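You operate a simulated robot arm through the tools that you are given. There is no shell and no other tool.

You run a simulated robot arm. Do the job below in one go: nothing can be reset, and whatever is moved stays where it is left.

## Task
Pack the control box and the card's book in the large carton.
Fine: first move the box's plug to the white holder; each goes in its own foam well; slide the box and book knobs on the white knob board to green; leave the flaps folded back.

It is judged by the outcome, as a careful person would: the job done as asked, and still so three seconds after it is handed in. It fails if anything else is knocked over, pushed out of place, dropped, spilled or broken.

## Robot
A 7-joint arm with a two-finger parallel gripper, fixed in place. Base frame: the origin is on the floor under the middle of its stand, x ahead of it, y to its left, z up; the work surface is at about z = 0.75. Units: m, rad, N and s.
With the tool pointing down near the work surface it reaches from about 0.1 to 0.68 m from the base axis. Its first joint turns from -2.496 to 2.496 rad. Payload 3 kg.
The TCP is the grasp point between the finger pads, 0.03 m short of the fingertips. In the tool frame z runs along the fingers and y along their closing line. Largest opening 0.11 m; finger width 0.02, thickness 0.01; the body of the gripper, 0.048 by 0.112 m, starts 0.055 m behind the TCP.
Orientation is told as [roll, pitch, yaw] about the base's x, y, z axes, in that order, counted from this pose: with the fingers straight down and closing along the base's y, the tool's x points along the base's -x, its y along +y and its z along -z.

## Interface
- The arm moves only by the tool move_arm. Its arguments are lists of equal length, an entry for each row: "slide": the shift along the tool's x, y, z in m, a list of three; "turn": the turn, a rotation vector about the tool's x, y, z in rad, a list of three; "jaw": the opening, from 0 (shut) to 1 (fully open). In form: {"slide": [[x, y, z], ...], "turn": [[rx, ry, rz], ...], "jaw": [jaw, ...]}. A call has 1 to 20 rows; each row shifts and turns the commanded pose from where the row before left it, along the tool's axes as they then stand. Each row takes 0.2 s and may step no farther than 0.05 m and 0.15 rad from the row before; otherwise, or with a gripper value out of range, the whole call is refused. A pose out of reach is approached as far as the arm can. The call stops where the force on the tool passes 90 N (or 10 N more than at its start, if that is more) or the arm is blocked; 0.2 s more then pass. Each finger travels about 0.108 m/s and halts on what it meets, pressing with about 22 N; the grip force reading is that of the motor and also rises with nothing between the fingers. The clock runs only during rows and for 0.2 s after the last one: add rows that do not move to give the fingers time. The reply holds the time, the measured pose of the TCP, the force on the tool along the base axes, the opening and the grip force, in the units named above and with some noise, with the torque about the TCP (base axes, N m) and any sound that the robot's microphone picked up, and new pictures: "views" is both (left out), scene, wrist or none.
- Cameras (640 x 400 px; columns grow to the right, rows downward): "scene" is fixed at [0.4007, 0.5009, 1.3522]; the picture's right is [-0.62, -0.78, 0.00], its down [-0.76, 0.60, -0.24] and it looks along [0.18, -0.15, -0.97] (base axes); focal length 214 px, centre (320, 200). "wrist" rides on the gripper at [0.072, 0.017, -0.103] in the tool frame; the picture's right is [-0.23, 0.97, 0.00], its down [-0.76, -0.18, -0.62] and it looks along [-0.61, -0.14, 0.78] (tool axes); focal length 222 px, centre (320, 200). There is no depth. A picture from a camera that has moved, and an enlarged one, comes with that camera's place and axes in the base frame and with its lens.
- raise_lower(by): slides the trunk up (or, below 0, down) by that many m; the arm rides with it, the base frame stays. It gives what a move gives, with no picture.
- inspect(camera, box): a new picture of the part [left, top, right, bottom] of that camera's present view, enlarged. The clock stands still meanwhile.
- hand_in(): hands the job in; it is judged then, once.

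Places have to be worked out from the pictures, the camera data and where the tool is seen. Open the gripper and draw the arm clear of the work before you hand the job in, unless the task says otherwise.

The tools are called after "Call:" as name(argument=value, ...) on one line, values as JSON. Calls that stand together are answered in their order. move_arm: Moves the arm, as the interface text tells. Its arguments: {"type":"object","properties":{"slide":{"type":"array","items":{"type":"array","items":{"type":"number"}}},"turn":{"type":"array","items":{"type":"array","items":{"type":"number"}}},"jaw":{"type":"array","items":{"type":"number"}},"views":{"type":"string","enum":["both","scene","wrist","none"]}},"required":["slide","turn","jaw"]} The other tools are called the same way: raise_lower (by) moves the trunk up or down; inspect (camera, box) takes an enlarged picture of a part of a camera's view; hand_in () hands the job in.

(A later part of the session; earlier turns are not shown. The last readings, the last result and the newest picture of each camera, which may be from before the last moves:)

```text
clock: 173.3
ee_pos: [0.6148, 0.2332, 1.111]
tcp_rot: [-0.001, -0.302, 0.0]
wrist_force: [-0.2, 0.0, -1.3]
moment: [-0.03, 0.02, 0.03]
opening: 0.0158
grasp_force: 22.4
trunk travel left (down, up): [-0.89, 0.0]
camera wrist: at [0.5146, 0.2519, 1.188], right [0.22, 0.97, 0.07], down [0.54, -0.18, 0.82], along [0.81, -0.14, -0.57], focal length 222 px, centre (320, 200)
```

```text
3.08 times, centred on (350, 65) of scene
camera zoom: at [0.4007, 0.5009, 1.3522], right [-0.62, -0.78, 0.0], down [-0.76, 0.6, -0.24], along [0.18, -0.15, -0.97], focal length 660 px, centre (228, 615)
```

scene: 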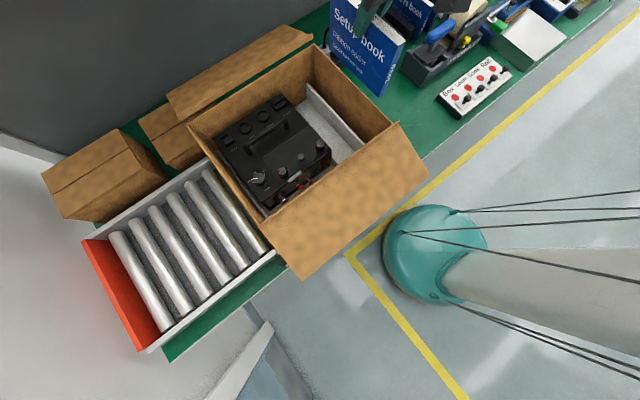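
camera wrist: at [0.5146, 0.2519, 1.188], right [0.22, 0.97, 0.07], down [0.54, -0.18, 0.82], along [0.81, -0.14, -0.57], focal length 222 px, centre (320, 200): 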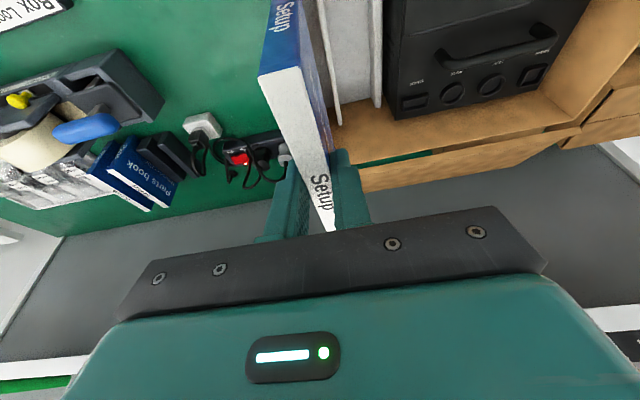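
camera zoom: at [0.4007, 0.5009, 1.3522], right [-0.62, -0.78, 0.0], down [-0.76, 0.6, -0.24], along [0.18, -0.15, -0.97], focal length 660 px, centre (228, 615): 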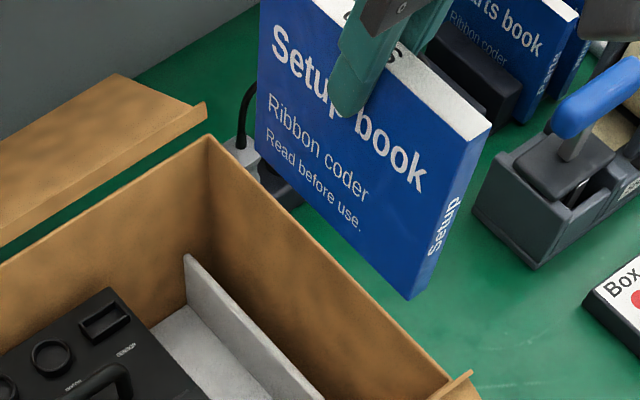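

The slot spans y≈0.2235–0.251 (28 mm). I shift to y≈0.251 and apply the roll of −0.17 rad, so the book's bottom heads for the slot with room for the outer finger.

Call:
move_arm(slide=[[0, 0.0179, 0], [0, 0, 0], [0, 0, 0], [0, 0, 0]], turn=[[0, 0, 0], [0.0812, 0, -0.0252], [0.0812, 0, -0.0252], [0, 0, 0]], jaw=[0, 0, 0, 0], views="none")

Call:
raise_lower(by=-0.11)

Call:
inspect(camera="wrist", box=[220, 0, 420, 180])

Call:
inspect(camera="scene", box=[260, 20, 400, 150])

```text
clock: 174.3
ee_pos: [0.617, 0.251, 1.1092]
tcp_rot: [-0.178, -0.298, 0.053]
wrist_force: [-0.1, -0.3, -1.9]
moment: [0.04, 0.01, 0.02]
opening: 0.0158
grasp_force: 21.9
trunk travel left (down, up): [-0.89, 0.0]
```

```text
clock: 175.7
ee_pos: [0.6176, 0.2502, 1.0012]
tcp_rot: [-0.178, -0.298, 0.051]
wrist_force: [-0.6, 0.1, -1.5]
moment: [0.01, 0.01, 0.0]
opening: 0.0157
grasp_force: 21.9
trunk travel left (down, up): [-0.78, 0.11]
```

```text
2.22 times, centred on (320, 90) of wrist
camera zoom: at [0.5159, 0.2811, 1.0737], right [0.22, 0.97, -0.1], down [0.54, -0.04, 0.84], along [0.81, -0.24, -0.53], focal length 494 px, centre (320, 444)
```

zoom: 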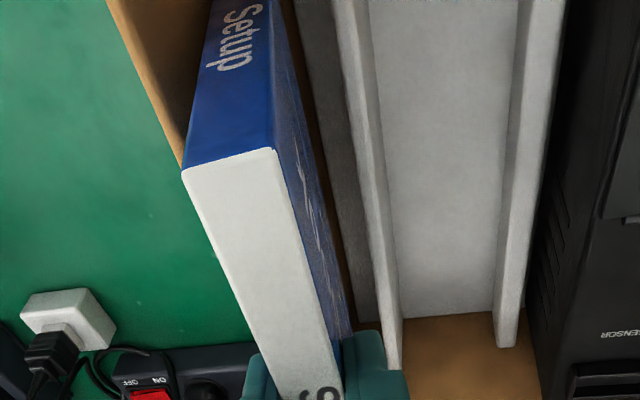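

```text
3.08 times, centred on (330, 85) of scene
camera zoom: at [0.4007, 0.5009, 1.3522], right [-0.62, -0.78, 0.0], down [-0.76, 0.6, -0.24], along [0.18, -0.15, -0.97], focal length 660 px, centre (289, 554)
```

zoom: 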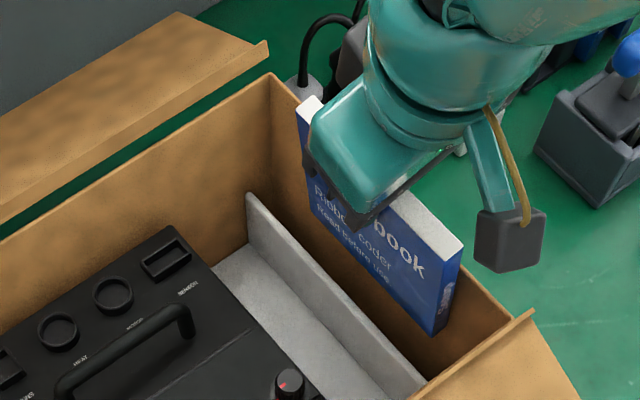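

The book is inside the carton between the right wall and the tall divider, leaning slightly. I lower 4 cm more and check.

Call:
raise_lower(by=-0.04)

Call:
inspect(camera="wrist", box=[220, 0, 420, 180])

Call:
inspect(camera="scene", box=[280, 40, 400, 140])

```text
clock: 176.6
ee_pos: [0.617, 0.2514, 0.9609]
tcp_rot: [-0.176, -0.298, 0.051]
wrist_force: [-0.2, -1.0, -1.1]
moment: [0.0, 0.02, -0.02]
opening: 0.0158
grasp_force: 21.9
trunk travel left (down, up): [-0.74, 0.15]
```

```text
2.22 times, centred on (320, 90) of wrist
camera zoom: at [0.5158, 0.2811, 1.0337], right [0.22, 0.97, -0.1], down [0.54, -0.04, 0.84], along [0.81, -0.24, -0.53], focal length 494 px, centre (320, 444)
```

zoom: 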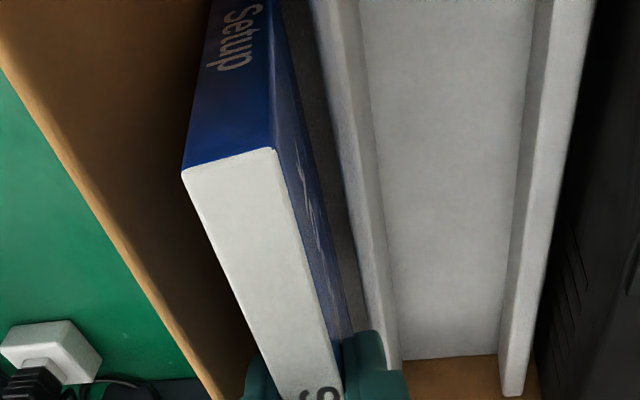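

```text
4.00 times, centred on (340, 90) of scene
camera zoom: at [0.4007, 0.5009, 1.3522], right [-0.62, -0.78, 0.0], down [-0.76, 0.6, -0.24], along [0.18, -0.15, -0.97], focal length 858 px, centre (240, 640)
```

zoom: 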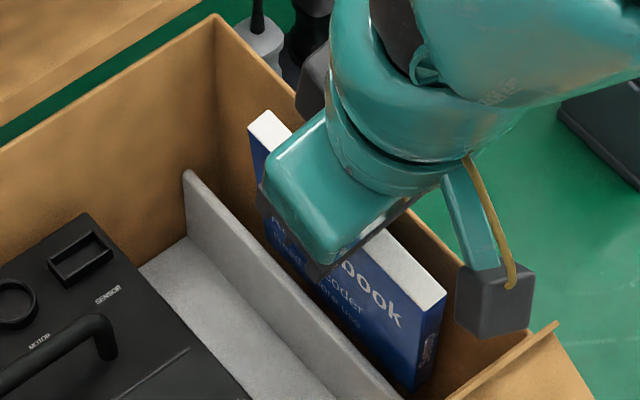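

The outer finger has a small gap to the wall and the book bottom is just at the divider's top level. I lower another 3 cm and check forces.

Call:
raise_lower(by=-0.02)

Call:
raise_lower(by=-0.012)

Call:
inspect(camera="wrist", box=[220, 0, 420, 180])

Call:
inspect(camera="scene", box=[280, 40, 400, 140])

```text
clock: 177.2
ee_pos: [0.6176, 0.2501, 0.9419]
tcp_rot: [-0.178, -0.296, 0.052]
wrist_force: [0.2, -0.7, 0.1]
moment: [0.0, 0.0, 0.05]
opening: 0.0159
grasp_force: 21.8
trunk travel left (down, up): [-0.72, 0.17]
```

```text
clock: 177.8
ee_pos: [0.6166, 0.2509, 0.9286]
tcp_rot: [-0.178, -0.295, 0.054]
wrist_force: [0.1, 0.0, -1.4]
moment: [0.01, -0.01, -0.03]
opening: 0.0157
grasp_force: 22.0
trunk travel left (down, up): [-0.708, 0.182]
```

```text
2.22 times, centred on (320, 90) of wrist
camera zoom: at [0.5158, 0.2811, 1.0017], right [0.22, 0.97, -0.1], down [0.54, -0.04, 0.84], along [0.81, -0.24, -0.53], focal length 494 px, centre (320, 444)
```

zoom: 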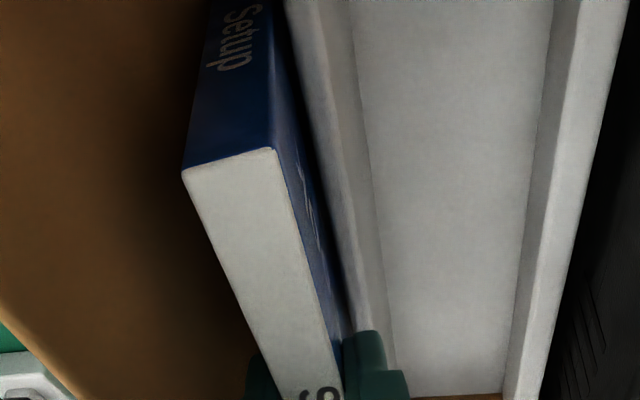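

```text
4.00 times, centred on (340, 90) of scene
camera zoom: at [0.4007, 0.5009, 1.3522], right [-0.62, -0.78, 0.0], down [-0.76, 0.6, -0.24], along [0.18, -0.15, -0.97], focal length 858 px, centre (240, 640)
```

zoom: 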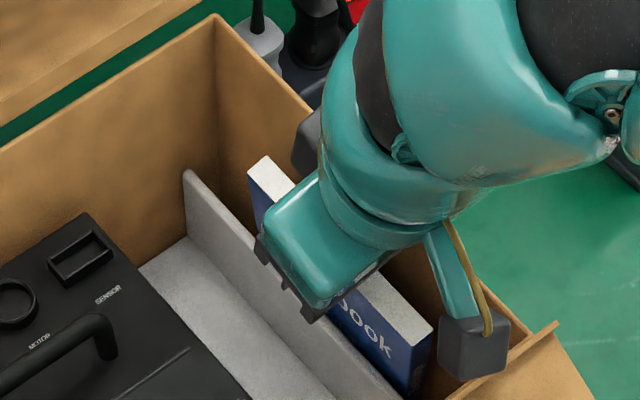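

Still free of contact, bottom ~1.5 cm above the floor. The wrist camera housing is getting close to the carton's near rim, so I slide 3 cm toward +x along the slot before lowering more.

Call:
move_arm(slide=[[-0.0144, 0, 0.0044], [-0.0144, 0, 0.0044], [0, 0, 0]], turn=[[0, 0, 0], [0, 0, 0], [0, 0, 0]], jaw=[0, 0, 0], views="none")

Call:
raise_lower(by=-0.008)

Call:
inspect(camera="scene", box=[280, 40, 400, 140])

Call:
inspect(camera="wrist", box=[220, 0, 420, 200])

```text
clock: 178.6
ee_pos: [0.6469, 0.2516, 0.9295]
tcp_rot: [-0.179, -0.297, 0.053]
wrist_force: [0.5, -0.2, -1.1]
moment: [0.0, 0.01, -0.03]
opening: 0.0155
grasp_force: 22.4
trunk travel left (down, up): [-0.708, 0.182]
```

```text
clock: 179.2
ee_pos: [0.6474, 0.2509, 0.9211]
tcp_rot: [-0.179, -0.297, 0.052]
wrist_force: [0.9, 0.5, -0.6]
moment: [0.01, 0.02, -0.02]
opening: 0.0156
grasp_force: 22.1
trunk travel left (down, up): [-0.7, 0.19]
```

```text
4.00 times, centred on (340, 90) of scene
camera zoom: at [0.4007, 0.5009, 1.3522], right [-0.62, -0.78, 0.0], down [-0.76, 0.6, -0.24], along [0.18, -0.15, -0.97], focal length 858 px, centre (240, 640)
```

zoom: 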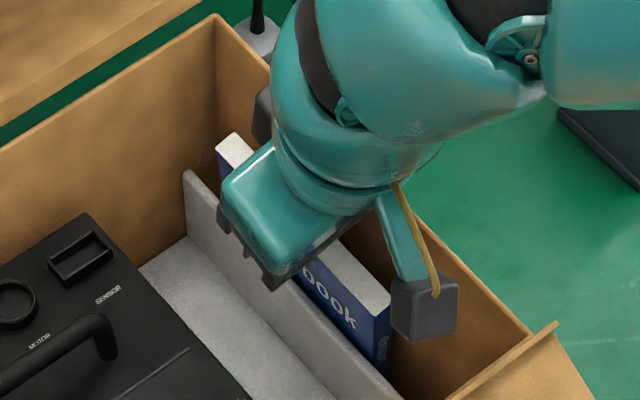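

```text
2.00 times, centred on (320, 100) of wrist
camera zoom: at [0.5465, 0.2809, 0.994], right [0.22, 0.97, -0.1], down [0.54, -0.04, 0.84], along [0.81, -0.24, -0.53], focal length 444 px, centre (320, 400)
```

zoom: 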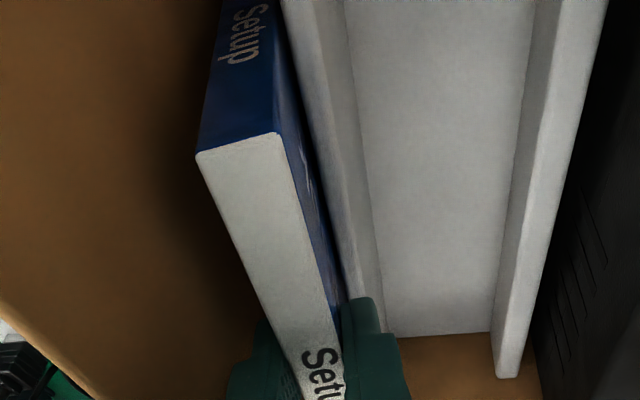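

Still no contact. I lower the last bit in small steps until the book touches down.

Call:
raise_lower(by=-0.006)

Call:
raise_lower(by=-0.004)

```text
clock: 179.8
ee_pos: [0.6482, 0.2507, 0.9153]
tcp_rot: [-0.179, -0.296, 0.051]
wrist_force: [-0.5, -0.7, -1.2]
moment: [-0.01, 0.01, 0.0]
opening: 0.0156
grasp_force: 22.0
trunk travel left (down, up): [-0.694, 0.196]
```

```text
clock: 180.3
ee_pos: [0.6467, 0.2498, 0.9114]
tcp_rot: [-0.179, -0.297, 0.052]
wrist_force: [0.6, -2.5, 0.3]
moment: [-0.01, -0.12, 0.07]
opening: 0.0157
grasp_force: 22.4
trunk travel left (down, up): [-0.69, 0.2]
```

Call:
raise_lower(by=-0.004)

Call:
inspect(camera="wrist", box=[220, 0, 420, 200])

Call:
inspect(camera="scene", box=[280, 40, 400, 140])

```text
clock: 180.8
ee_pos: [0.6477, 0.2499, 0.9116]
tcp_rot: [-0.175, -0.302, 0.051]
wrist_force: [1.7, -3.4, 21.7]
moment: [-0.14, 0.23, -0.07]
opening: 0.0156
grasp_force: 22.0
trunk travel left (down, up): [-0.686, 0.204]
```

```text
2.00 times, centred on (320, 100) of wrist
camera zoom: at [0.5463, 0.2801, 0.983], right [0.22, 0.97, -0.1], down [0.54, -0.04, 0.84], along [0.81, -0.23, -0.53], focal length 444 px, centre (320, 400)
```

zoom: 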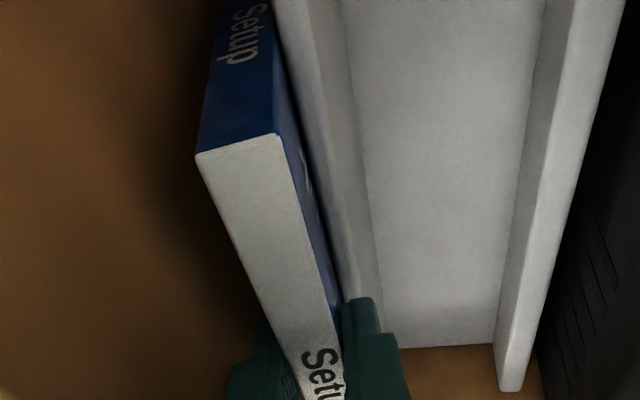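

```text
4.00 times, centred on (340, 90) of scene
camera zoom: at [0.4007, 0.5009, 1.3522], right [-0.62, -0.78, 0.0], down [-0.76, 0.6, -0.24], along [0.18, -0.15, -0.97], focal length 858 px, centre (240, 640)
```

zoom: 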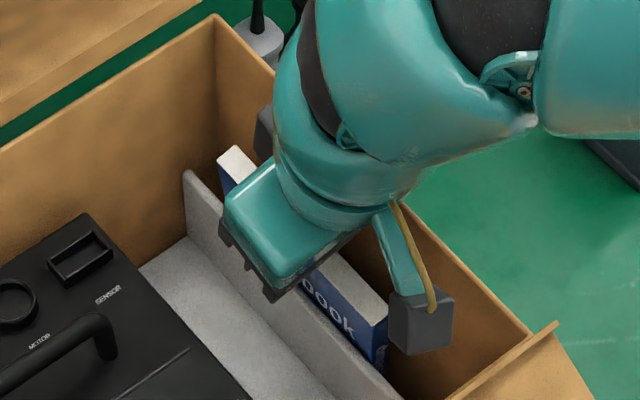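

The book stands on the slot's floor (22 N push). I ease the pressure, open the jaw just a few millimetres and back out along the tool axis (parallel to the covers).

Call:
raise_lower(by=0.003)

Call:
move_arm(slide=[[0, 0, 0], [0, 0, 0], [0, 0, 0]], turn=[[0, 0, 0], [0, 0, 0], [0, 0, 0]], jaw=[0.17, 0.2, 0.2], views="none")

Call:
inspect(camera="wrist", box=[220, 0, 420, 200])

```text
clock: 181.3
ee_pos: [0.6484, 0.2492, 0.9102]
tcp_rot: [-0.178, -0.298, 0.053]
wrist_force: [6.0, -1.9, 11.7]
moment: [-0.01, -0.47, 0.05]
opening: 0.0159
grasp_force: 21.7
trunk travel left (down, up): [-0.689, 0.201]
```

```text
clock: 182.1
ee_pos: [0.6473, 0.2508, 0.9105]
tcp_rot: [-0.178, -0.297, 0.052]
wrist_force: [0.1, 0.5, -0.5]
moment: [-0.02, 0.01, 0.01]
opening: 0.0222
grasp_force: 0.0
trunk travel left (down, up): [-0.689, 0.201]
```

```text
2.00 times, centred on (320, 100) of wrist
camera zoom: at [0.5463, 0.281, 0.983], right [0.22, 0.97, -0.1], down [0.54, -0.04, 0.84], along [0.81, -0.24, -0.54], focal length 444 px, centre (320, 400)
```

zoom: 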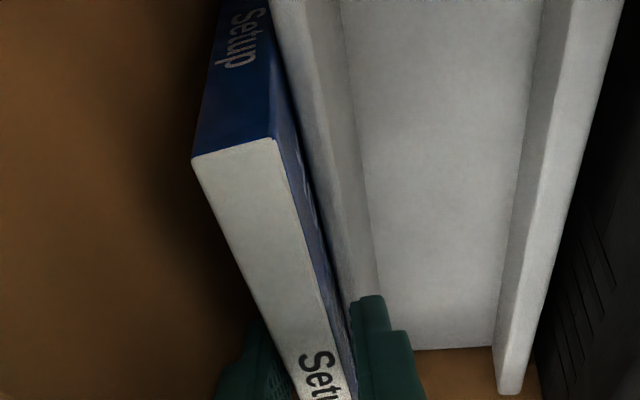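

Released. I back out slowly along the tool axis.

Call:
move_arm(slide=[[0, 0, -0.008], [0, 0, -0.01], [0, 0, -0.012]], turn=[[0, 0, 0], [0, 0, 0], [0, 0, 0]], jaw=[0.2, 0.2, 0.2], views="none")

Call:
inspect(camera="wrist", box=[220, 0, 420, 200])

Call:
inspect(camera="scene", box=[280, 40, 400, 140])

```text
clock: 182.9
ee_pos: [0.6386, 0.255, 0.9394]
tcp_rot: [-0.179, -0.296, 0.053]
wrist_force: [0.6, 0.6, -0.5]
moment: [0.02, 0.04, 0.03]
opening: 0.022
grasp_force: 0.1
trunk travel left (down, up): [-0.689, 0.201]
```

```text
2.00 times, centred on (320, 100) of wrist
camera zoom: at [0.5372, 0.2857, 1.0115], right [0.22, 0.97, -0.1], down [0.54, -0.03, 0.84], along [0.81, -0.24, -0.54], focal length 444 px, centre (320, 400)
```

zoom: 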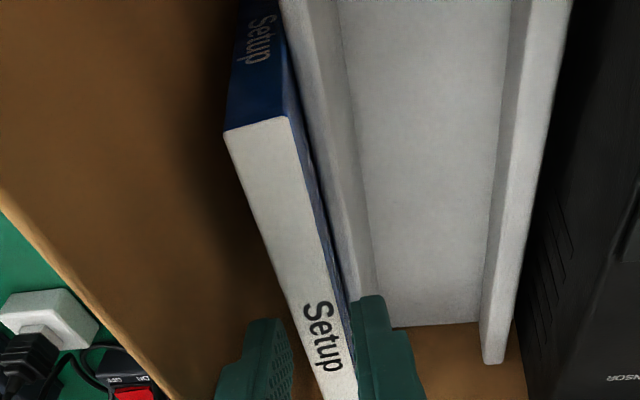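

```text
4.00 times, centred on (340, 90) of scene
camera zoom: at [0.4007, 0.5009, 1.3522], right [-0.62, -0.78, 0.0], down [-0.76, 0.6, -0.24], along [0.18, -0.15, -0.97], focal length 858 px, centre (240, 640)
```

zoom: 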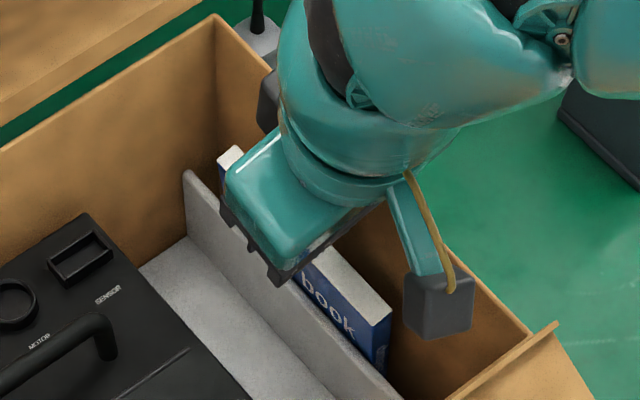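

The book stays put and the fingertips are at spine level. I raise the trunk to get clear.

Call:
raise_lower(by=0.18)

Call:
move_arm(slide=[[0, 0, 0]], turn=[[0, 0, 0]], jaw=[0.3], views="both")

Call:
inspect(camera="scene", box=[180, 20, 430, 220])

Call:
inspect(camera="wrist", box=[220, 0, 480, 200])

```text
clock: 184.9
ee_pos: [0.6386, 0.2546, 1.1181]
tcp_rot: [-0.179, -0.298, 0.05]
wrist_force: [-0.4, -0.4, 0.0]
moment: [-0.02, 0.0, 0.0]
opening: 0.0219
grasp_force: 0.0
trunk travel left (down, up): [-0.869, 0.021]
```

```text
clock: 185.3
ee_pos: [0.6382, 0.2558, 1.1179]
tcp_rot: [-0.178, -0.296, 0.051]
wrist_force: [0.0, -0.8, -0.1]
moment: [-0.03, -0.04, -0.01]
opening: 0.0329
grasp_force: 0.1
trunk travel left (down, up): [-0.869, 0.021]
camera wrist: at [0.5374, 0.2859, 1.1915], right [0.22, 0.97, -0.1], down [0.54, -0.04, 0.84], along [0.81, -0.24, -0.53], focal length 222 px, centre (320, 200)
```

scene: 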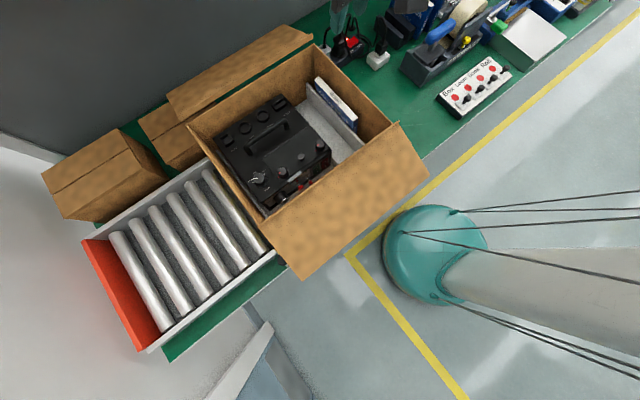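
wrist: 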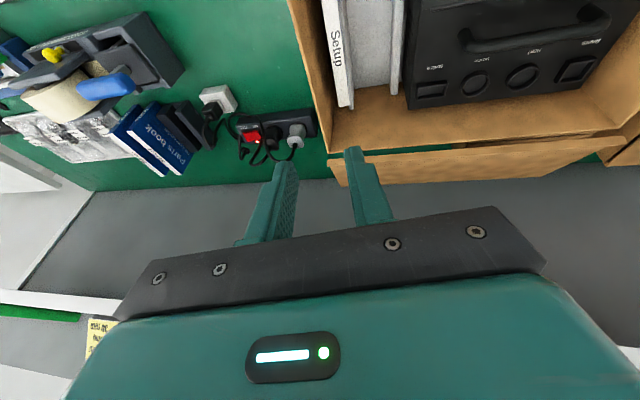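

```text
2.00 times, centred on (305, 120) of scene
camera zoom: at [0.4007, 0.5009, 1.3522], right [-0.62, -0.78, 0.0], down [-0.76, 0.6, -0.24], along [0.18, -0.15, -0.97], focal length 429 px, centre (350, 360)
```

zoom: 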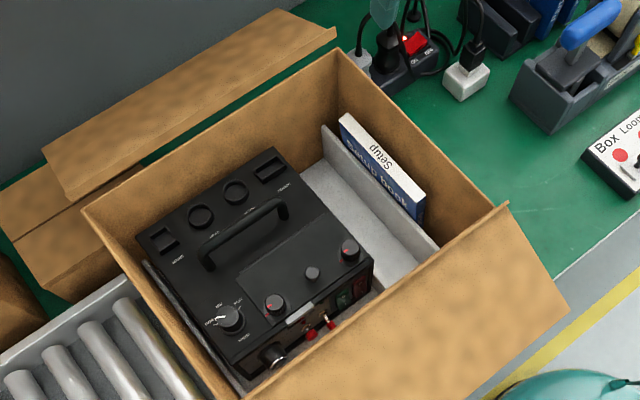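

```text
2.00 times, centred on (350, 100) of wrist
camera zoom: at [0.5374, 0.2859, 1.1915], right [0.22, 0.97, -0.1], down [0.54, -0.04, 0.84], along [0.81, -0.24, -0.53], focal length 444 px, centre (260, 400)
```

zoom: 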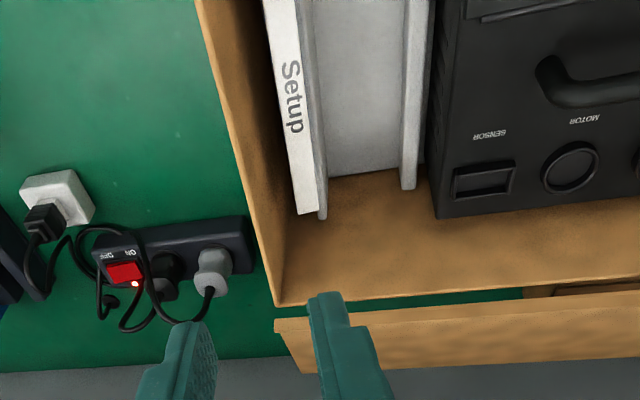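

Box and Setup book are both in their wells, flaps untouched. Now the knob board: I level the tool and move over toward the board for a close look.

Call:
move_arm(slide=[[0, 0, 0], [0, 0, 0], [0, -0.02, 0], [0, -0.03, 0], [0, -0.04, 0], [0.01, -0.045, 0], [0.01, -0.045, 0], [0.01, -0.045, 0], [0.02, -0.045, 0], [0.02, -0.045, 0], [0.02, -0.045, 0]], turn=[[-0.0812, 0, 0.0252], [-0.0812, 0, 0.0252], [0, 0.1, 0], [0, 0.1, 0], [0, 0.1, 0], [0, 0, 0], [0, 0, 0], [0, 0, 0], [0, 0, 0], [0, 0, 0], [0, 0, 0]], jaw=[0.3, 0.3, 0.3, 0.3, 0.3, 0.3, 0.3, 0.3, 0.3, 0.3, 0.3], views="wrist")

```text
clock: 187.7
ee_pos: [0.5877, -0.0884, 1.058]
tcp_rot: [-0.003, -0.006, 0.002]
wrist_force: [0.4, -0.6, 0.1]
moment: [0.01, -0.04, -0.02]
opening: 0.0329
grasp_force: 0.0
out of reach, approached as far as the arm can: row 7, 8, 9, 10, 11
trunk travel left (down, up): [-0.869, 0.021]
camera wrist: at [0.5141, -0.071, 1.1597], right [0.23, 0.97, 0.0], down [0.76, -0.18, 0.63], along [0.61, -0.14, -0.78], focal length 222 px, centre (320, 200)
```

wrist: 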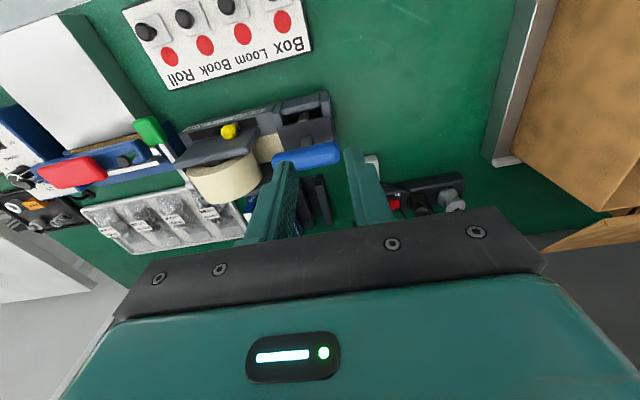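

Call:
move_arm(slide=[[0.02, -0.018, 0.03], [0.028, -0.022, 0.02], [0.028, -0.022, 0.02], [0.028, -0.022, 0.015], [0.03, -0.022, 0.015]], turn=[[0, 0, 0], [0, 0, 0], [0, 0, 0], [0, 0, 0], [0, 0, 0]], jaw=[0.3, 0.3, 0.3, 0.3, 0.3], views="wrist")

Call:
inspect(camera="wrist", box=[160, 30, 420, 200])

Call:
inspect(camera="scene", box=[430, 50, 520, 120])

```text
clock: 188.9
ee_pos: [0.4534, -0.1966, 0.9544]
tcp_rot: [0.001, 0.0, 0.002]
wrist_force: [-0.2, 0.3, -0.2]
moment: [0.02, -0.04, 0.01]
opening: 0.0331
grasp_force: 0.1
trunk travel left (down, up): [-0.869, 0.021]
camera wrist: at [0.3798, -0.1785, 1.058], right [0.23, 0.97, 0.0], down [0.76, -0.18, 0.62], along [0.61, -0.14, -0.78], focal length 222 px, centre (320, 200)
```

wrist: 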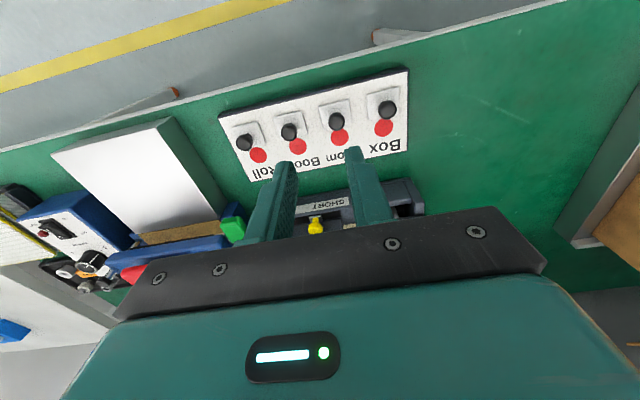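

```text
2.35 times, centred on (290, 115) of wrist
camera zoom: at [0.3798, -0.1785, 1.058], right [0.23, 0.97, 0.0], down [0.76, -0.18, 0.62], along [0.61, -0.14, -0.78], focal length 523 px, centre (391, 400)
```

zoom: 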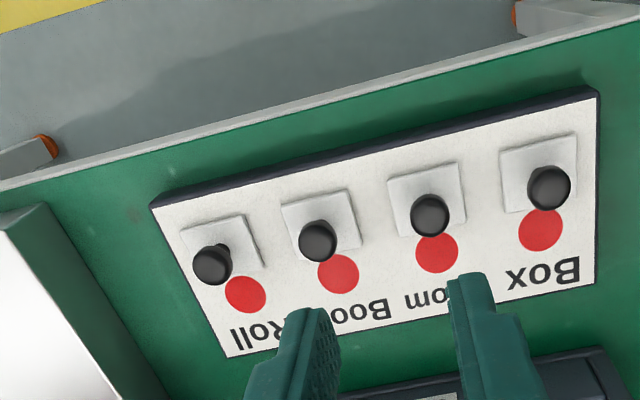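

```text
5.71 times, centred on (475, 85) of scene
camera zoom: at [0.4007, 0.5009, 1.3522], right [-0.62, -0.78, 0.0], down [-0.76, 0.6, -0.24], along [0.18, -0.15, -0.97], focal length 1226 px, centre (-566, 857)
```

zoom: 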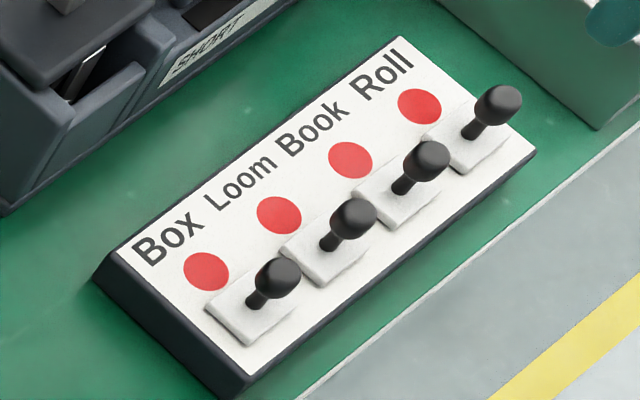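

The board is clear: red dots at x≈0.504 (y −0.122 Box, −0.181 Loom, −0.240 Book, −0.298 Roll); each slider plate sits on the near side with its knob ball at x≈0.474, z≈0.797. Sliding toward +x covers the red and should reveal green. I go above the Box knob.

Call:
move_arm(slide=[[-0.0069, 0.025, 0.0248], [-0.0069, 0.025, 0.0248], [-0.0069, 0.025, 0.0248], [0, 0, 0]], turn=[[0, 0, 0], [0, 0, 0], [0, 0, 0], [0, 0, 0]], jaw=[0.34, 0.34, 0.34, 0.34], views="wrist")

Call:
inspect(camera="wrist", box=[220, 60, 420, 220])

```text
clock: 189.9
ee_pos: [0.4747, -0.1188, 0.8804]
tcp_rot: [0.001, -0.002, -0.001]
wrist_force: [0.3, -0.2, 0.4]
moment: [-0.04, -0.02, 0.02]
opening: 0.0376
grasp_force: 0.0
trunk travel left (down, up): [-0.869, 0.021]
camera wrist: at [0.4008, -0.1026, 0.9834], right [0.23, 0.97, 0.0], down [0.76, -0.18, 0.62], along [0.61, -0.14, -0.78], focal length 222 px, centre (320, 200)
```

wrist: 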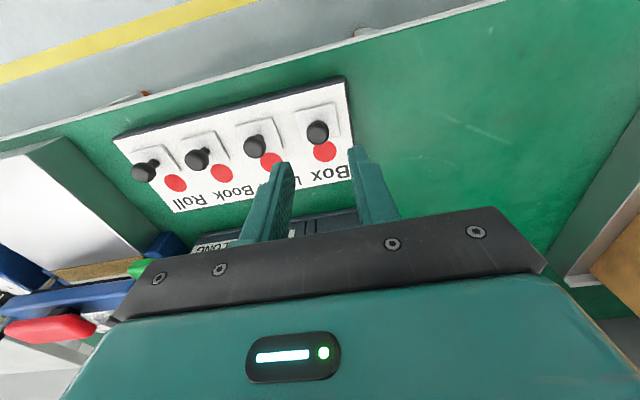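

```text
2.50 times, centred on (320, 140) of wrist
camera zoom: at [0.4008, -0.1026, 0.9834], right [0.23, 0.97, 0.0], down [0.76, -0.18, 0.62], along [0.61, -0.14, -0.78], focal length 555 px, centre (320, 350)
```

zoom: 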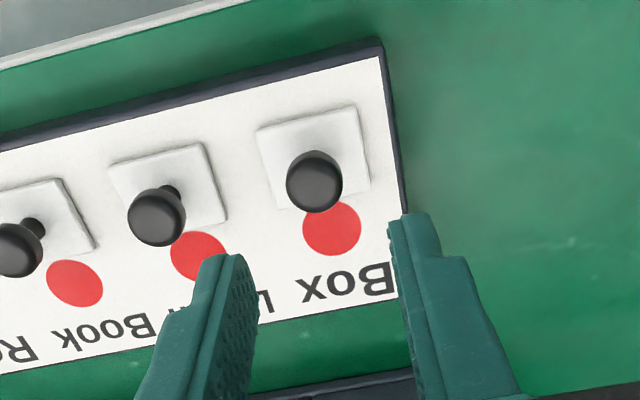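

Aligned within 2 mm. I shift −2 mm in y, descend to TCP z≈0.814 and grip the Box knob.

Call:
move_arm(slide=[[0, -0.002, 0.022], [0, 0, 0.024], [0, 0, 0.02], [0, 0, 0], [0, 0, 0], [0, 0, 0]], turn=[[0, 0, 0], [0, 0, 0], [0, 0, 0], [0, 0, 0], [0, 0, 0], [0, 0, 0]], jaw=[0.34, 0.34, 0.34, 0.2, 0, 0], views="wrist")

Call:
inspect(camera="wrist", box=[220, 60, 420, 220])

Call:
inspect(camera="scene", box=[430, 50, 520, 120])

```text
clock: 191.3
ee_pos: [0.4756, -0.1224, 0.8136]
tcp_rot: [0.002, 0.0, 0.0]
wrist_force: [0.7, -2.5, -5.2]
moment: [-0.06, -0.01, -0.03]
opening: 0.0183
grasp_force: 45.1
trunk travel left (down, up): [-0.869, 0.021]
camera wrist: at [0.4012, -0.1045, 0.917], right [0.23, 0.97, 0.0], down [0.76, -0.18, 0.62], along [0.61, -0.14, -0.78], focal length 222 px, centre (320, 200)
```

wrist: 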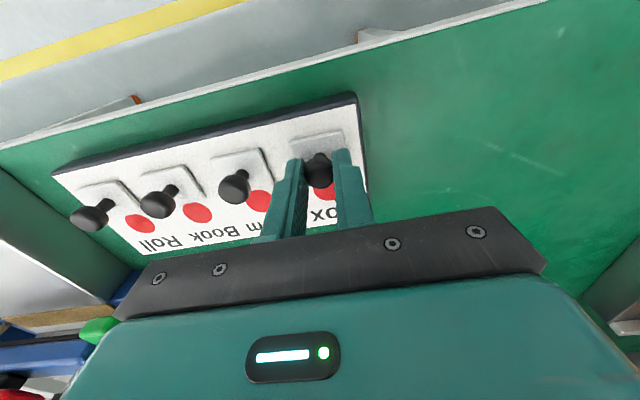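

```text
2.50 times, centred on (320, 140) of wrist
camera zoom: at [0.4012, -0.1045, 0.917], right [0.23, 0.97, 0.0], down [0.76, -0.18, 0.62], along [0.61, -0.14, -0.78], focal length 555 px, centre (320, 350)
```

zoom: 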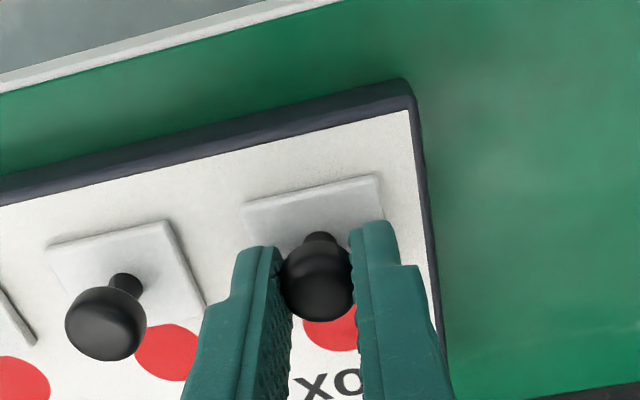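

```text
5.71 times, centred on (475, 85) of scene
camera zoom: at [0.4007, 0.5009, 1.3522], right [-0.62, -0.78, 0.0], down [-0.76, 0.6, -0.24], along [0.18, -0.15, -0.97], focal length 1226 px, centre (-566, 857)
```

zoom: 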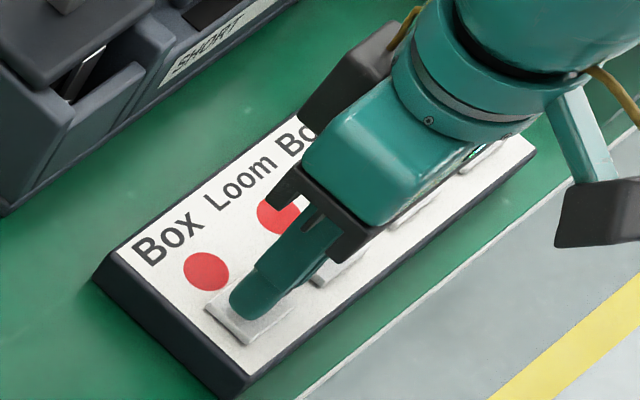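

The knob is held. I slide it toward +x (away from the robot) in 1 cm steps.

Call:
move_arm(slide=[[-0.008, 0, 0], [-0.008, 0, 0], [-0.008, 0, 0]], turn=[[0, 0, 0], [0, 0, 0], [0, 0, 0]], jaw=[0, 0, 0], views="wrist")

Call:
inspect(camera="wrist", box=[220, 60, 420, 220])

Call:
inspect(camera="scene", box=[430, 50, 520, 120])

```text
clock: 192.1
ee_pos: [0.5009, -0.1226, 0.8127]
tcp_rot: [0.001, -0.001, -0.002]
wrist_force: [0.5, -4.0, -2.9]
moment: [-0.04, -0.03, 0.03]
opening: 0.0179
grasp_force: 45.1
trunk travel left (down, up): [-0.869, 0.021]
camera wrist: at [0.4269, -0.1045, 0.9169], right [0.23, 0.97, 0.0], down [0.76, -0.18, 0.62], along [0.61, -0.14, -0.78], focal length 222 px, centre (320, 200)
```

wrist: 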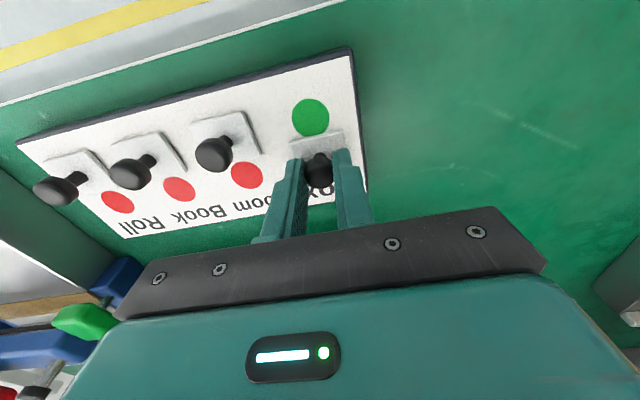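

```text
2.50 times, centred on (320, 140) of wrist
camera zoom: at [0.4269, -0.1045, 0.9169], right [0.23, 0.97, 0.0], down [0.76, -0.18, 0.62], along [0.61, -0.14, -0.78], focal length 555 px, centre (320, 350)
```

zoom: 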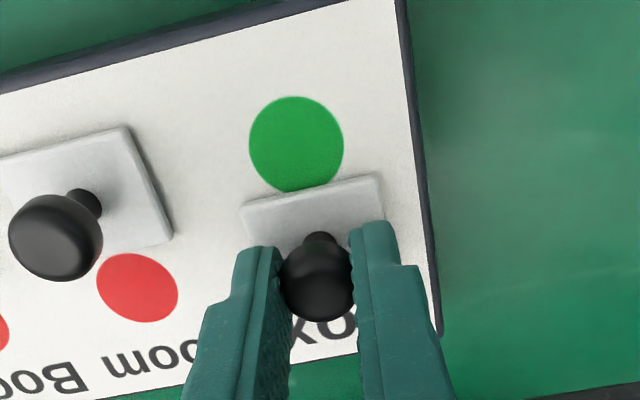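

```text
5.71 times, centred on (475, 85) of scene
camera zoom: at [0.4007, 0.5009, 1.3522], right [-0.62, -0.78, 0.0], down [-0.76, 0.6, -0.24], along [0.18, -0.15, -0.97], focal length 1226 px, centre (-566, 857)
```

zoom: 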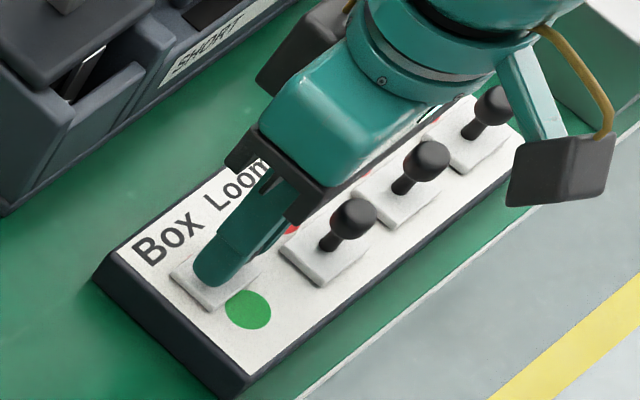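

Green appears. I slide the remaining ~5 mm so the green is fully uncovered and the red fully covered.

Call:
move_arm(slide=[[-0.003, 0, 0], [-0.003, 0, 0], [0, 0, 0]], turn=[[0, 0, 0], [0, 0, 0], [0, 0, 0]], jaw=[0, 0, 0], views="none")

Call:
inspect(camera="wrist", box=[220, 60, 420, 220])

```text
clock: 192.9
ee_pos: [0.5051, -0.122, 0.8143]
tcp_rot: [-0.003, 0.0, 0.001]
wrist_force: [-3.7, -5.4, -4.8]
moment: [-0.12, 0.11, -0.02]
opening: 0.0181
grasp_force: 45.3
trunk travel left (down, up): [-0.869, 0.021]
```

```text
2.50 times, centred on (320, 140) of wrist
camera zoom: at [0.4315, -0.1044, 0.917], right [0.23, 0.97, 0.0], down [0.76, -0.18, 0.62], along [0.61, -0.14, -0.78], focal length 555 px, centre (320, 350)
```

zoom: 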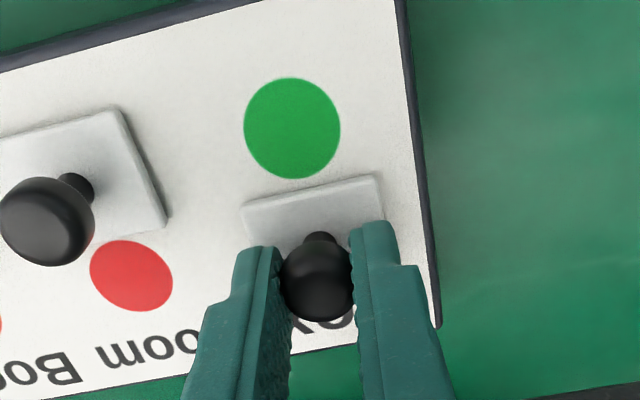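

Box knob fully on green. I release, lift, and move over to the Book knob.

Call:
move_arm(slide=[[0, 0, 0], [0, 0, 0], [0, 0, -0.022], [0, 0, -0.022], [0, 0, -0.022], [0.0103, -0.039, 0], [0.0103, -0.039, 0], [0.0103, -0.039, 0], [0, 0, 0]], turn=[[0, 0, 0], [0, 0, 0], [0, 0, 0], [0, 0, 0], [0, 0, 0], [0, 0, 0], [0, 0, 0], [0, 0, 0], [0, 0, 0]], jaw=[0.25, 0.34, 0.34, 0.34, 0.34, 0.34, 0.34, 0.34, 0.34], views="wrist")

Call:
inspect(camera="wrist", box=[220, 60, 420, 220])

Call:
inspect(camera="scene", box=[430, 50, 520, 120])

```text
clock: 194.9
ee_pos: [0.4733, -0.2377, 0.878]
tcp_rot: [-0.001, -0.001, 0.0]
wrist_force: [-0.5, 0.4, -0.8]
moment: [-0.01, -0.01, -0.01]
opening: 0.0374
grasp_force: 0.0
trunk travel left (down, up): [-0.869, 0.021]
camera wrist: at [0.3998, -0.2201, 0.9821], right [0.23, 0.97, 0.0], down [0.76, -0.18, 0.62], along [0.61, -0.14, -0.78], focal length 222 px, centre (320, 200)
```

wrist: 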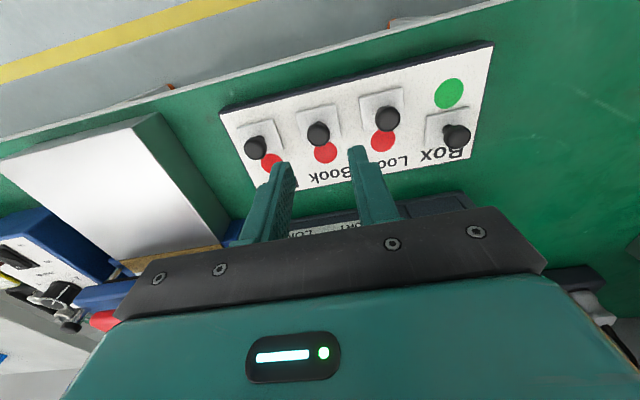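

```text
2.50 times, centred on (320, 140) of wrist
camera zoom: at [0.3998, -0.2201, 0.9821], right [0.23, 0.97, 0.0], down [0.76, -0.18, 0.62], along [0.61, -0.14, -0.78], focal length 555 px, centre (320, 350)
```

zoom: 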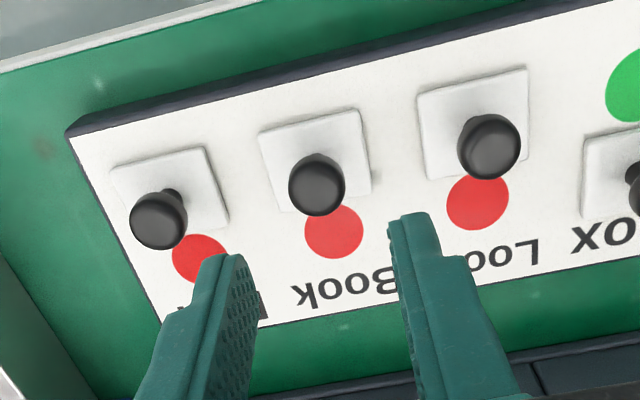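

```text
5.71 times, centred on (475, 85) of scene
camera zoom: at [0.4007, 0.5009, 1.3522], right [-0.62, -0.78, 0.0], down [-0.76, 0.6, -0.24], along [0.18, -0.15, -0.97], focal length 1226 px, centre (-566, 857)
```

zoom: 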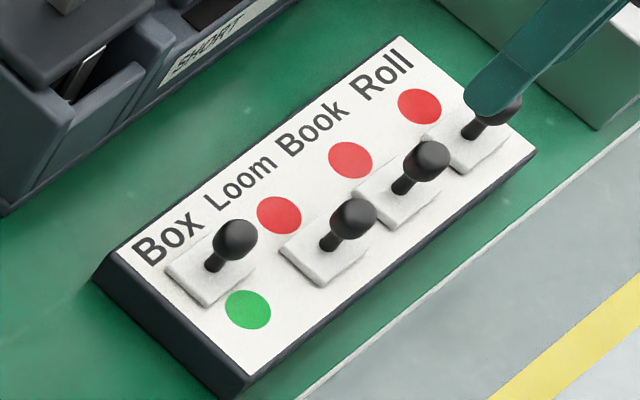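

Box knob is on green and the board hasn't moved. The Book knob is right below the tool; I descend, grip it and slide it +x.

Call:
move_arm(slide=[[0, -0.0015, 0.022], [0, 0, 0.022], [0, 0, 0.02], [0, 0, 0], [0, 0, 0], [0, 0, 0]], turn=[[0, 0, 0], [0, 0, 0], [0, 0, 0], [0, 0, 0], [0, 0, 0], [0, 0, 0]], jaw=[0.34, 0.34, 0.34, 0.2, 0, 0], views="none")

Call:
inspect(camera="wrist", box=[220, 60, 420, 220])

```text
clock: 196.3
ee_pos: [0.4747, -0.2398, 0.8159]
tcp_rot: [0.0, 0.0, 0.001]
wrist_force: [0.6, 2.8, -1.0]
moment: [0.08, -0.21, 0.0]
opening: 0.0183
grasp_force: 44.4
trunk travel left (down, up): [-0.869, 0.021]
```

```text
2.50 times, centred on (320, 140) of wrist
camera zoom: at [0.4012, -0.2216, 0.9192], right [0.23, 0.97, 0.0], down [0.76, -0.18, 0.62], along [0.61, -0.14, -0.78], focal length 555 px, centre (320, 350)
```

zoom: 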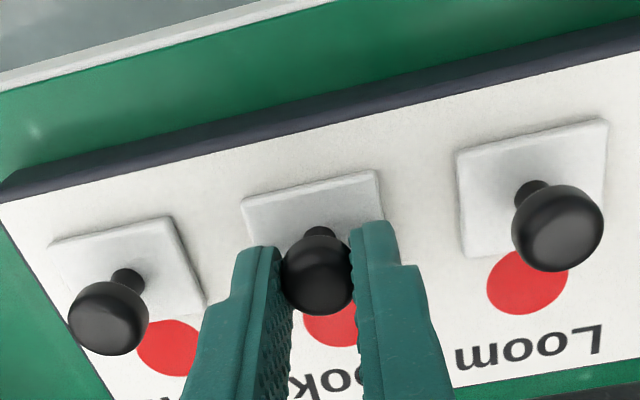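

The Book knob is gripped (Loom to its one side, Roll to the other). I slide it 3 cm toward +x.

Call:
move_arm(slide=[[-0.008, 0, 0], [-0.008, 0, 0], [-0.008, 0, 0], [-0.003, 0, 0], [-0.003, 0, 0], [0, 0, 0]], turn=[[0, 0, 0], [0, 0, 0], [0, 0, 0], [0, 0, 0], [0, 0, 0], [0, 0, 0]], jaw=[0, 0, 0, 0, 0, 0], views="none")

Call:
inspect(camera="wrist", box=[220, 60, 420, 220])

```text
clock: 197.7
ee_pos: [0.5056, -0.2393, 0.8169]
tcp_rot: [-0.001, -0.002, 0.001]
wrist_force: [-0.3, 3.7, 2.1]
moment: [0.08, -0.05, -0.02]
opening: 0.0179
grasp_force: 45.0
trunk travel left (down, up): [-0.869, 0.021]
```

```text
2.50 times, centred on (320, 140) of wrist
camera zoom: at [0.4312, -0.2215, 0.9191], right [0.23, 0.97, 0.0], down [0.76, -0.18, 0.62], along [0.61, -0.14, -0.78], focal length 555 px, centre (320, 350)
```

zoom: 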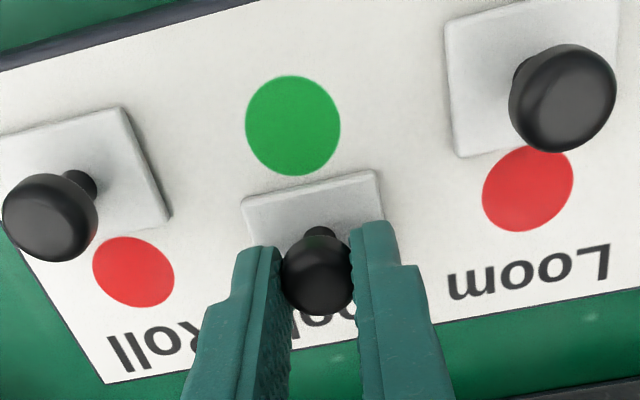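

Book is fully on green too. I release, lift straight up and draw the arm clear, then check the whole scene.

Call:
move_arm(slide=[[0, 0, 0], [0, 0, 0], [0, 0, -0.022], [0, 0, -0.03], [0, 0, -0.04], [0, 0, -0.04], [0.02, 0, -0.02], [0.02, 0, 0]], turn=[[0, 0, 0], [0, 0, 0], [0, 0, 0], [0, 0, 0], [0, 0, 0], [0, 0, 0], [0, 0, 0], [0, 0, 0]], jaw=[0.25, 0.36, 0.36, 0.5, 0.7, 1, 1, 1], views="both")

Call:
inspect(camera="scene", box=[430, 50, 520, 120])

Call:
inspect(camera="scene", box=[180, 20, 430, 220])

Call:
inspect(camera="scene", box=[330, 0, 490, 100])

```text
clock: 199.5
ee_pos: [0.468, -0.242, 0.9672]
tcp_rot: [-0.001, 0.001, 0.001]
wrist_force: [0.0, -0.8, 0.1]
moment: [-0.01, 0.0, 0.0]
opening: 0.11
grasp_force: 0.1
trunk travel left (down, up): [-0.869, 0.021]
camera wrist: at [0.3929, -0.2236, 1.0701], right [0.23, 0.97, 0.0], down [0.76, -0.18, 0.62], along [0.61, -0.14, -0.78], focal length 222 px, centre (320, 200)
```

scene: 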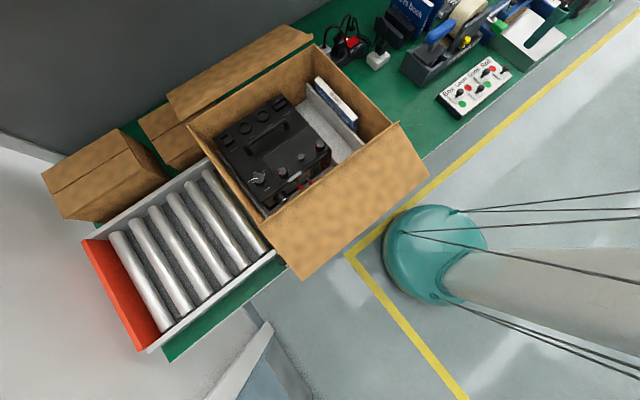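
wrist: 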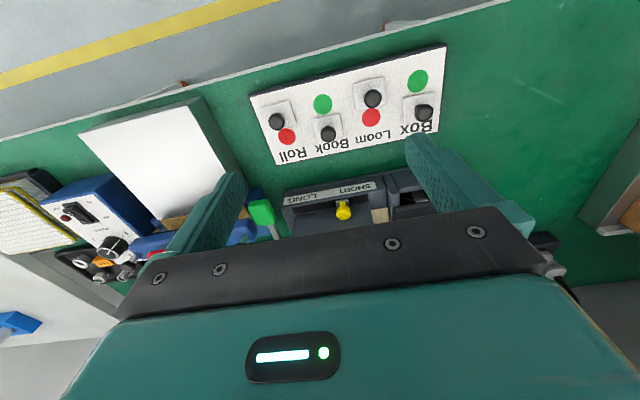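

```text
5.71 times, centred on (475, 85) of scene
camera zoom: at [0.4007, 0.5009, 1.3522], right [-0.62, -0.78, 0.0], down [-0.76, 0.6, -0.24], along [0.18, -0.15, -0.97], focal length 1226 px, centre (-566, 857)
```

zoom: 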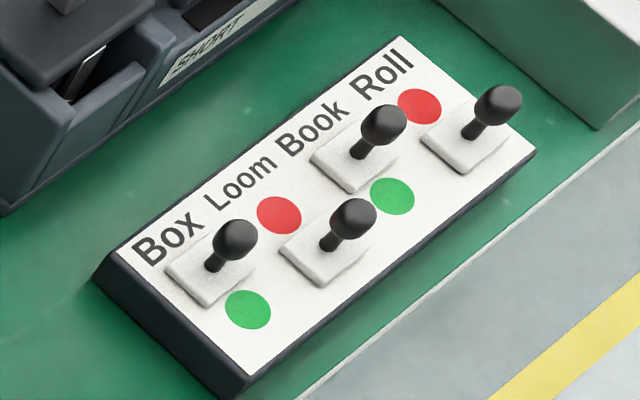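

```text
2.00 times, centred on (305, 120) of scene
camera zoom: at [0.4007, 0.5009, 1.3522], right [-0.62, -0.78, 0.0], down [-0.76, 0.6, -0.24], along [0.18, -0.15, -0.97], focal length 429 px, centre (350, 360)
```

zoom: 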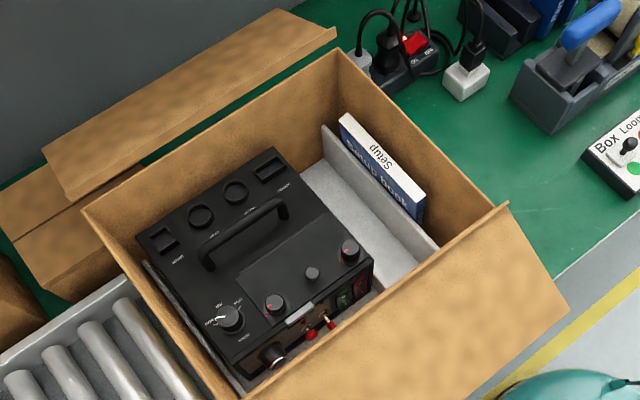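

```text
4.00 times, centred on (410, 50) of scene
camera zoom: at [0.4007, 0.5009, 1.3522], right [-0.62, -0.78, 0.0], down [-0.76, 0.6, -0.24], along [0.18, -0.15, -0.97], focal length 858 px, centre (-40, 800)
```

zoom: 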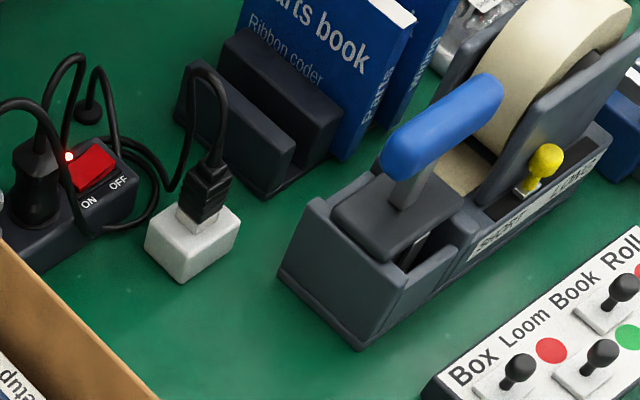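

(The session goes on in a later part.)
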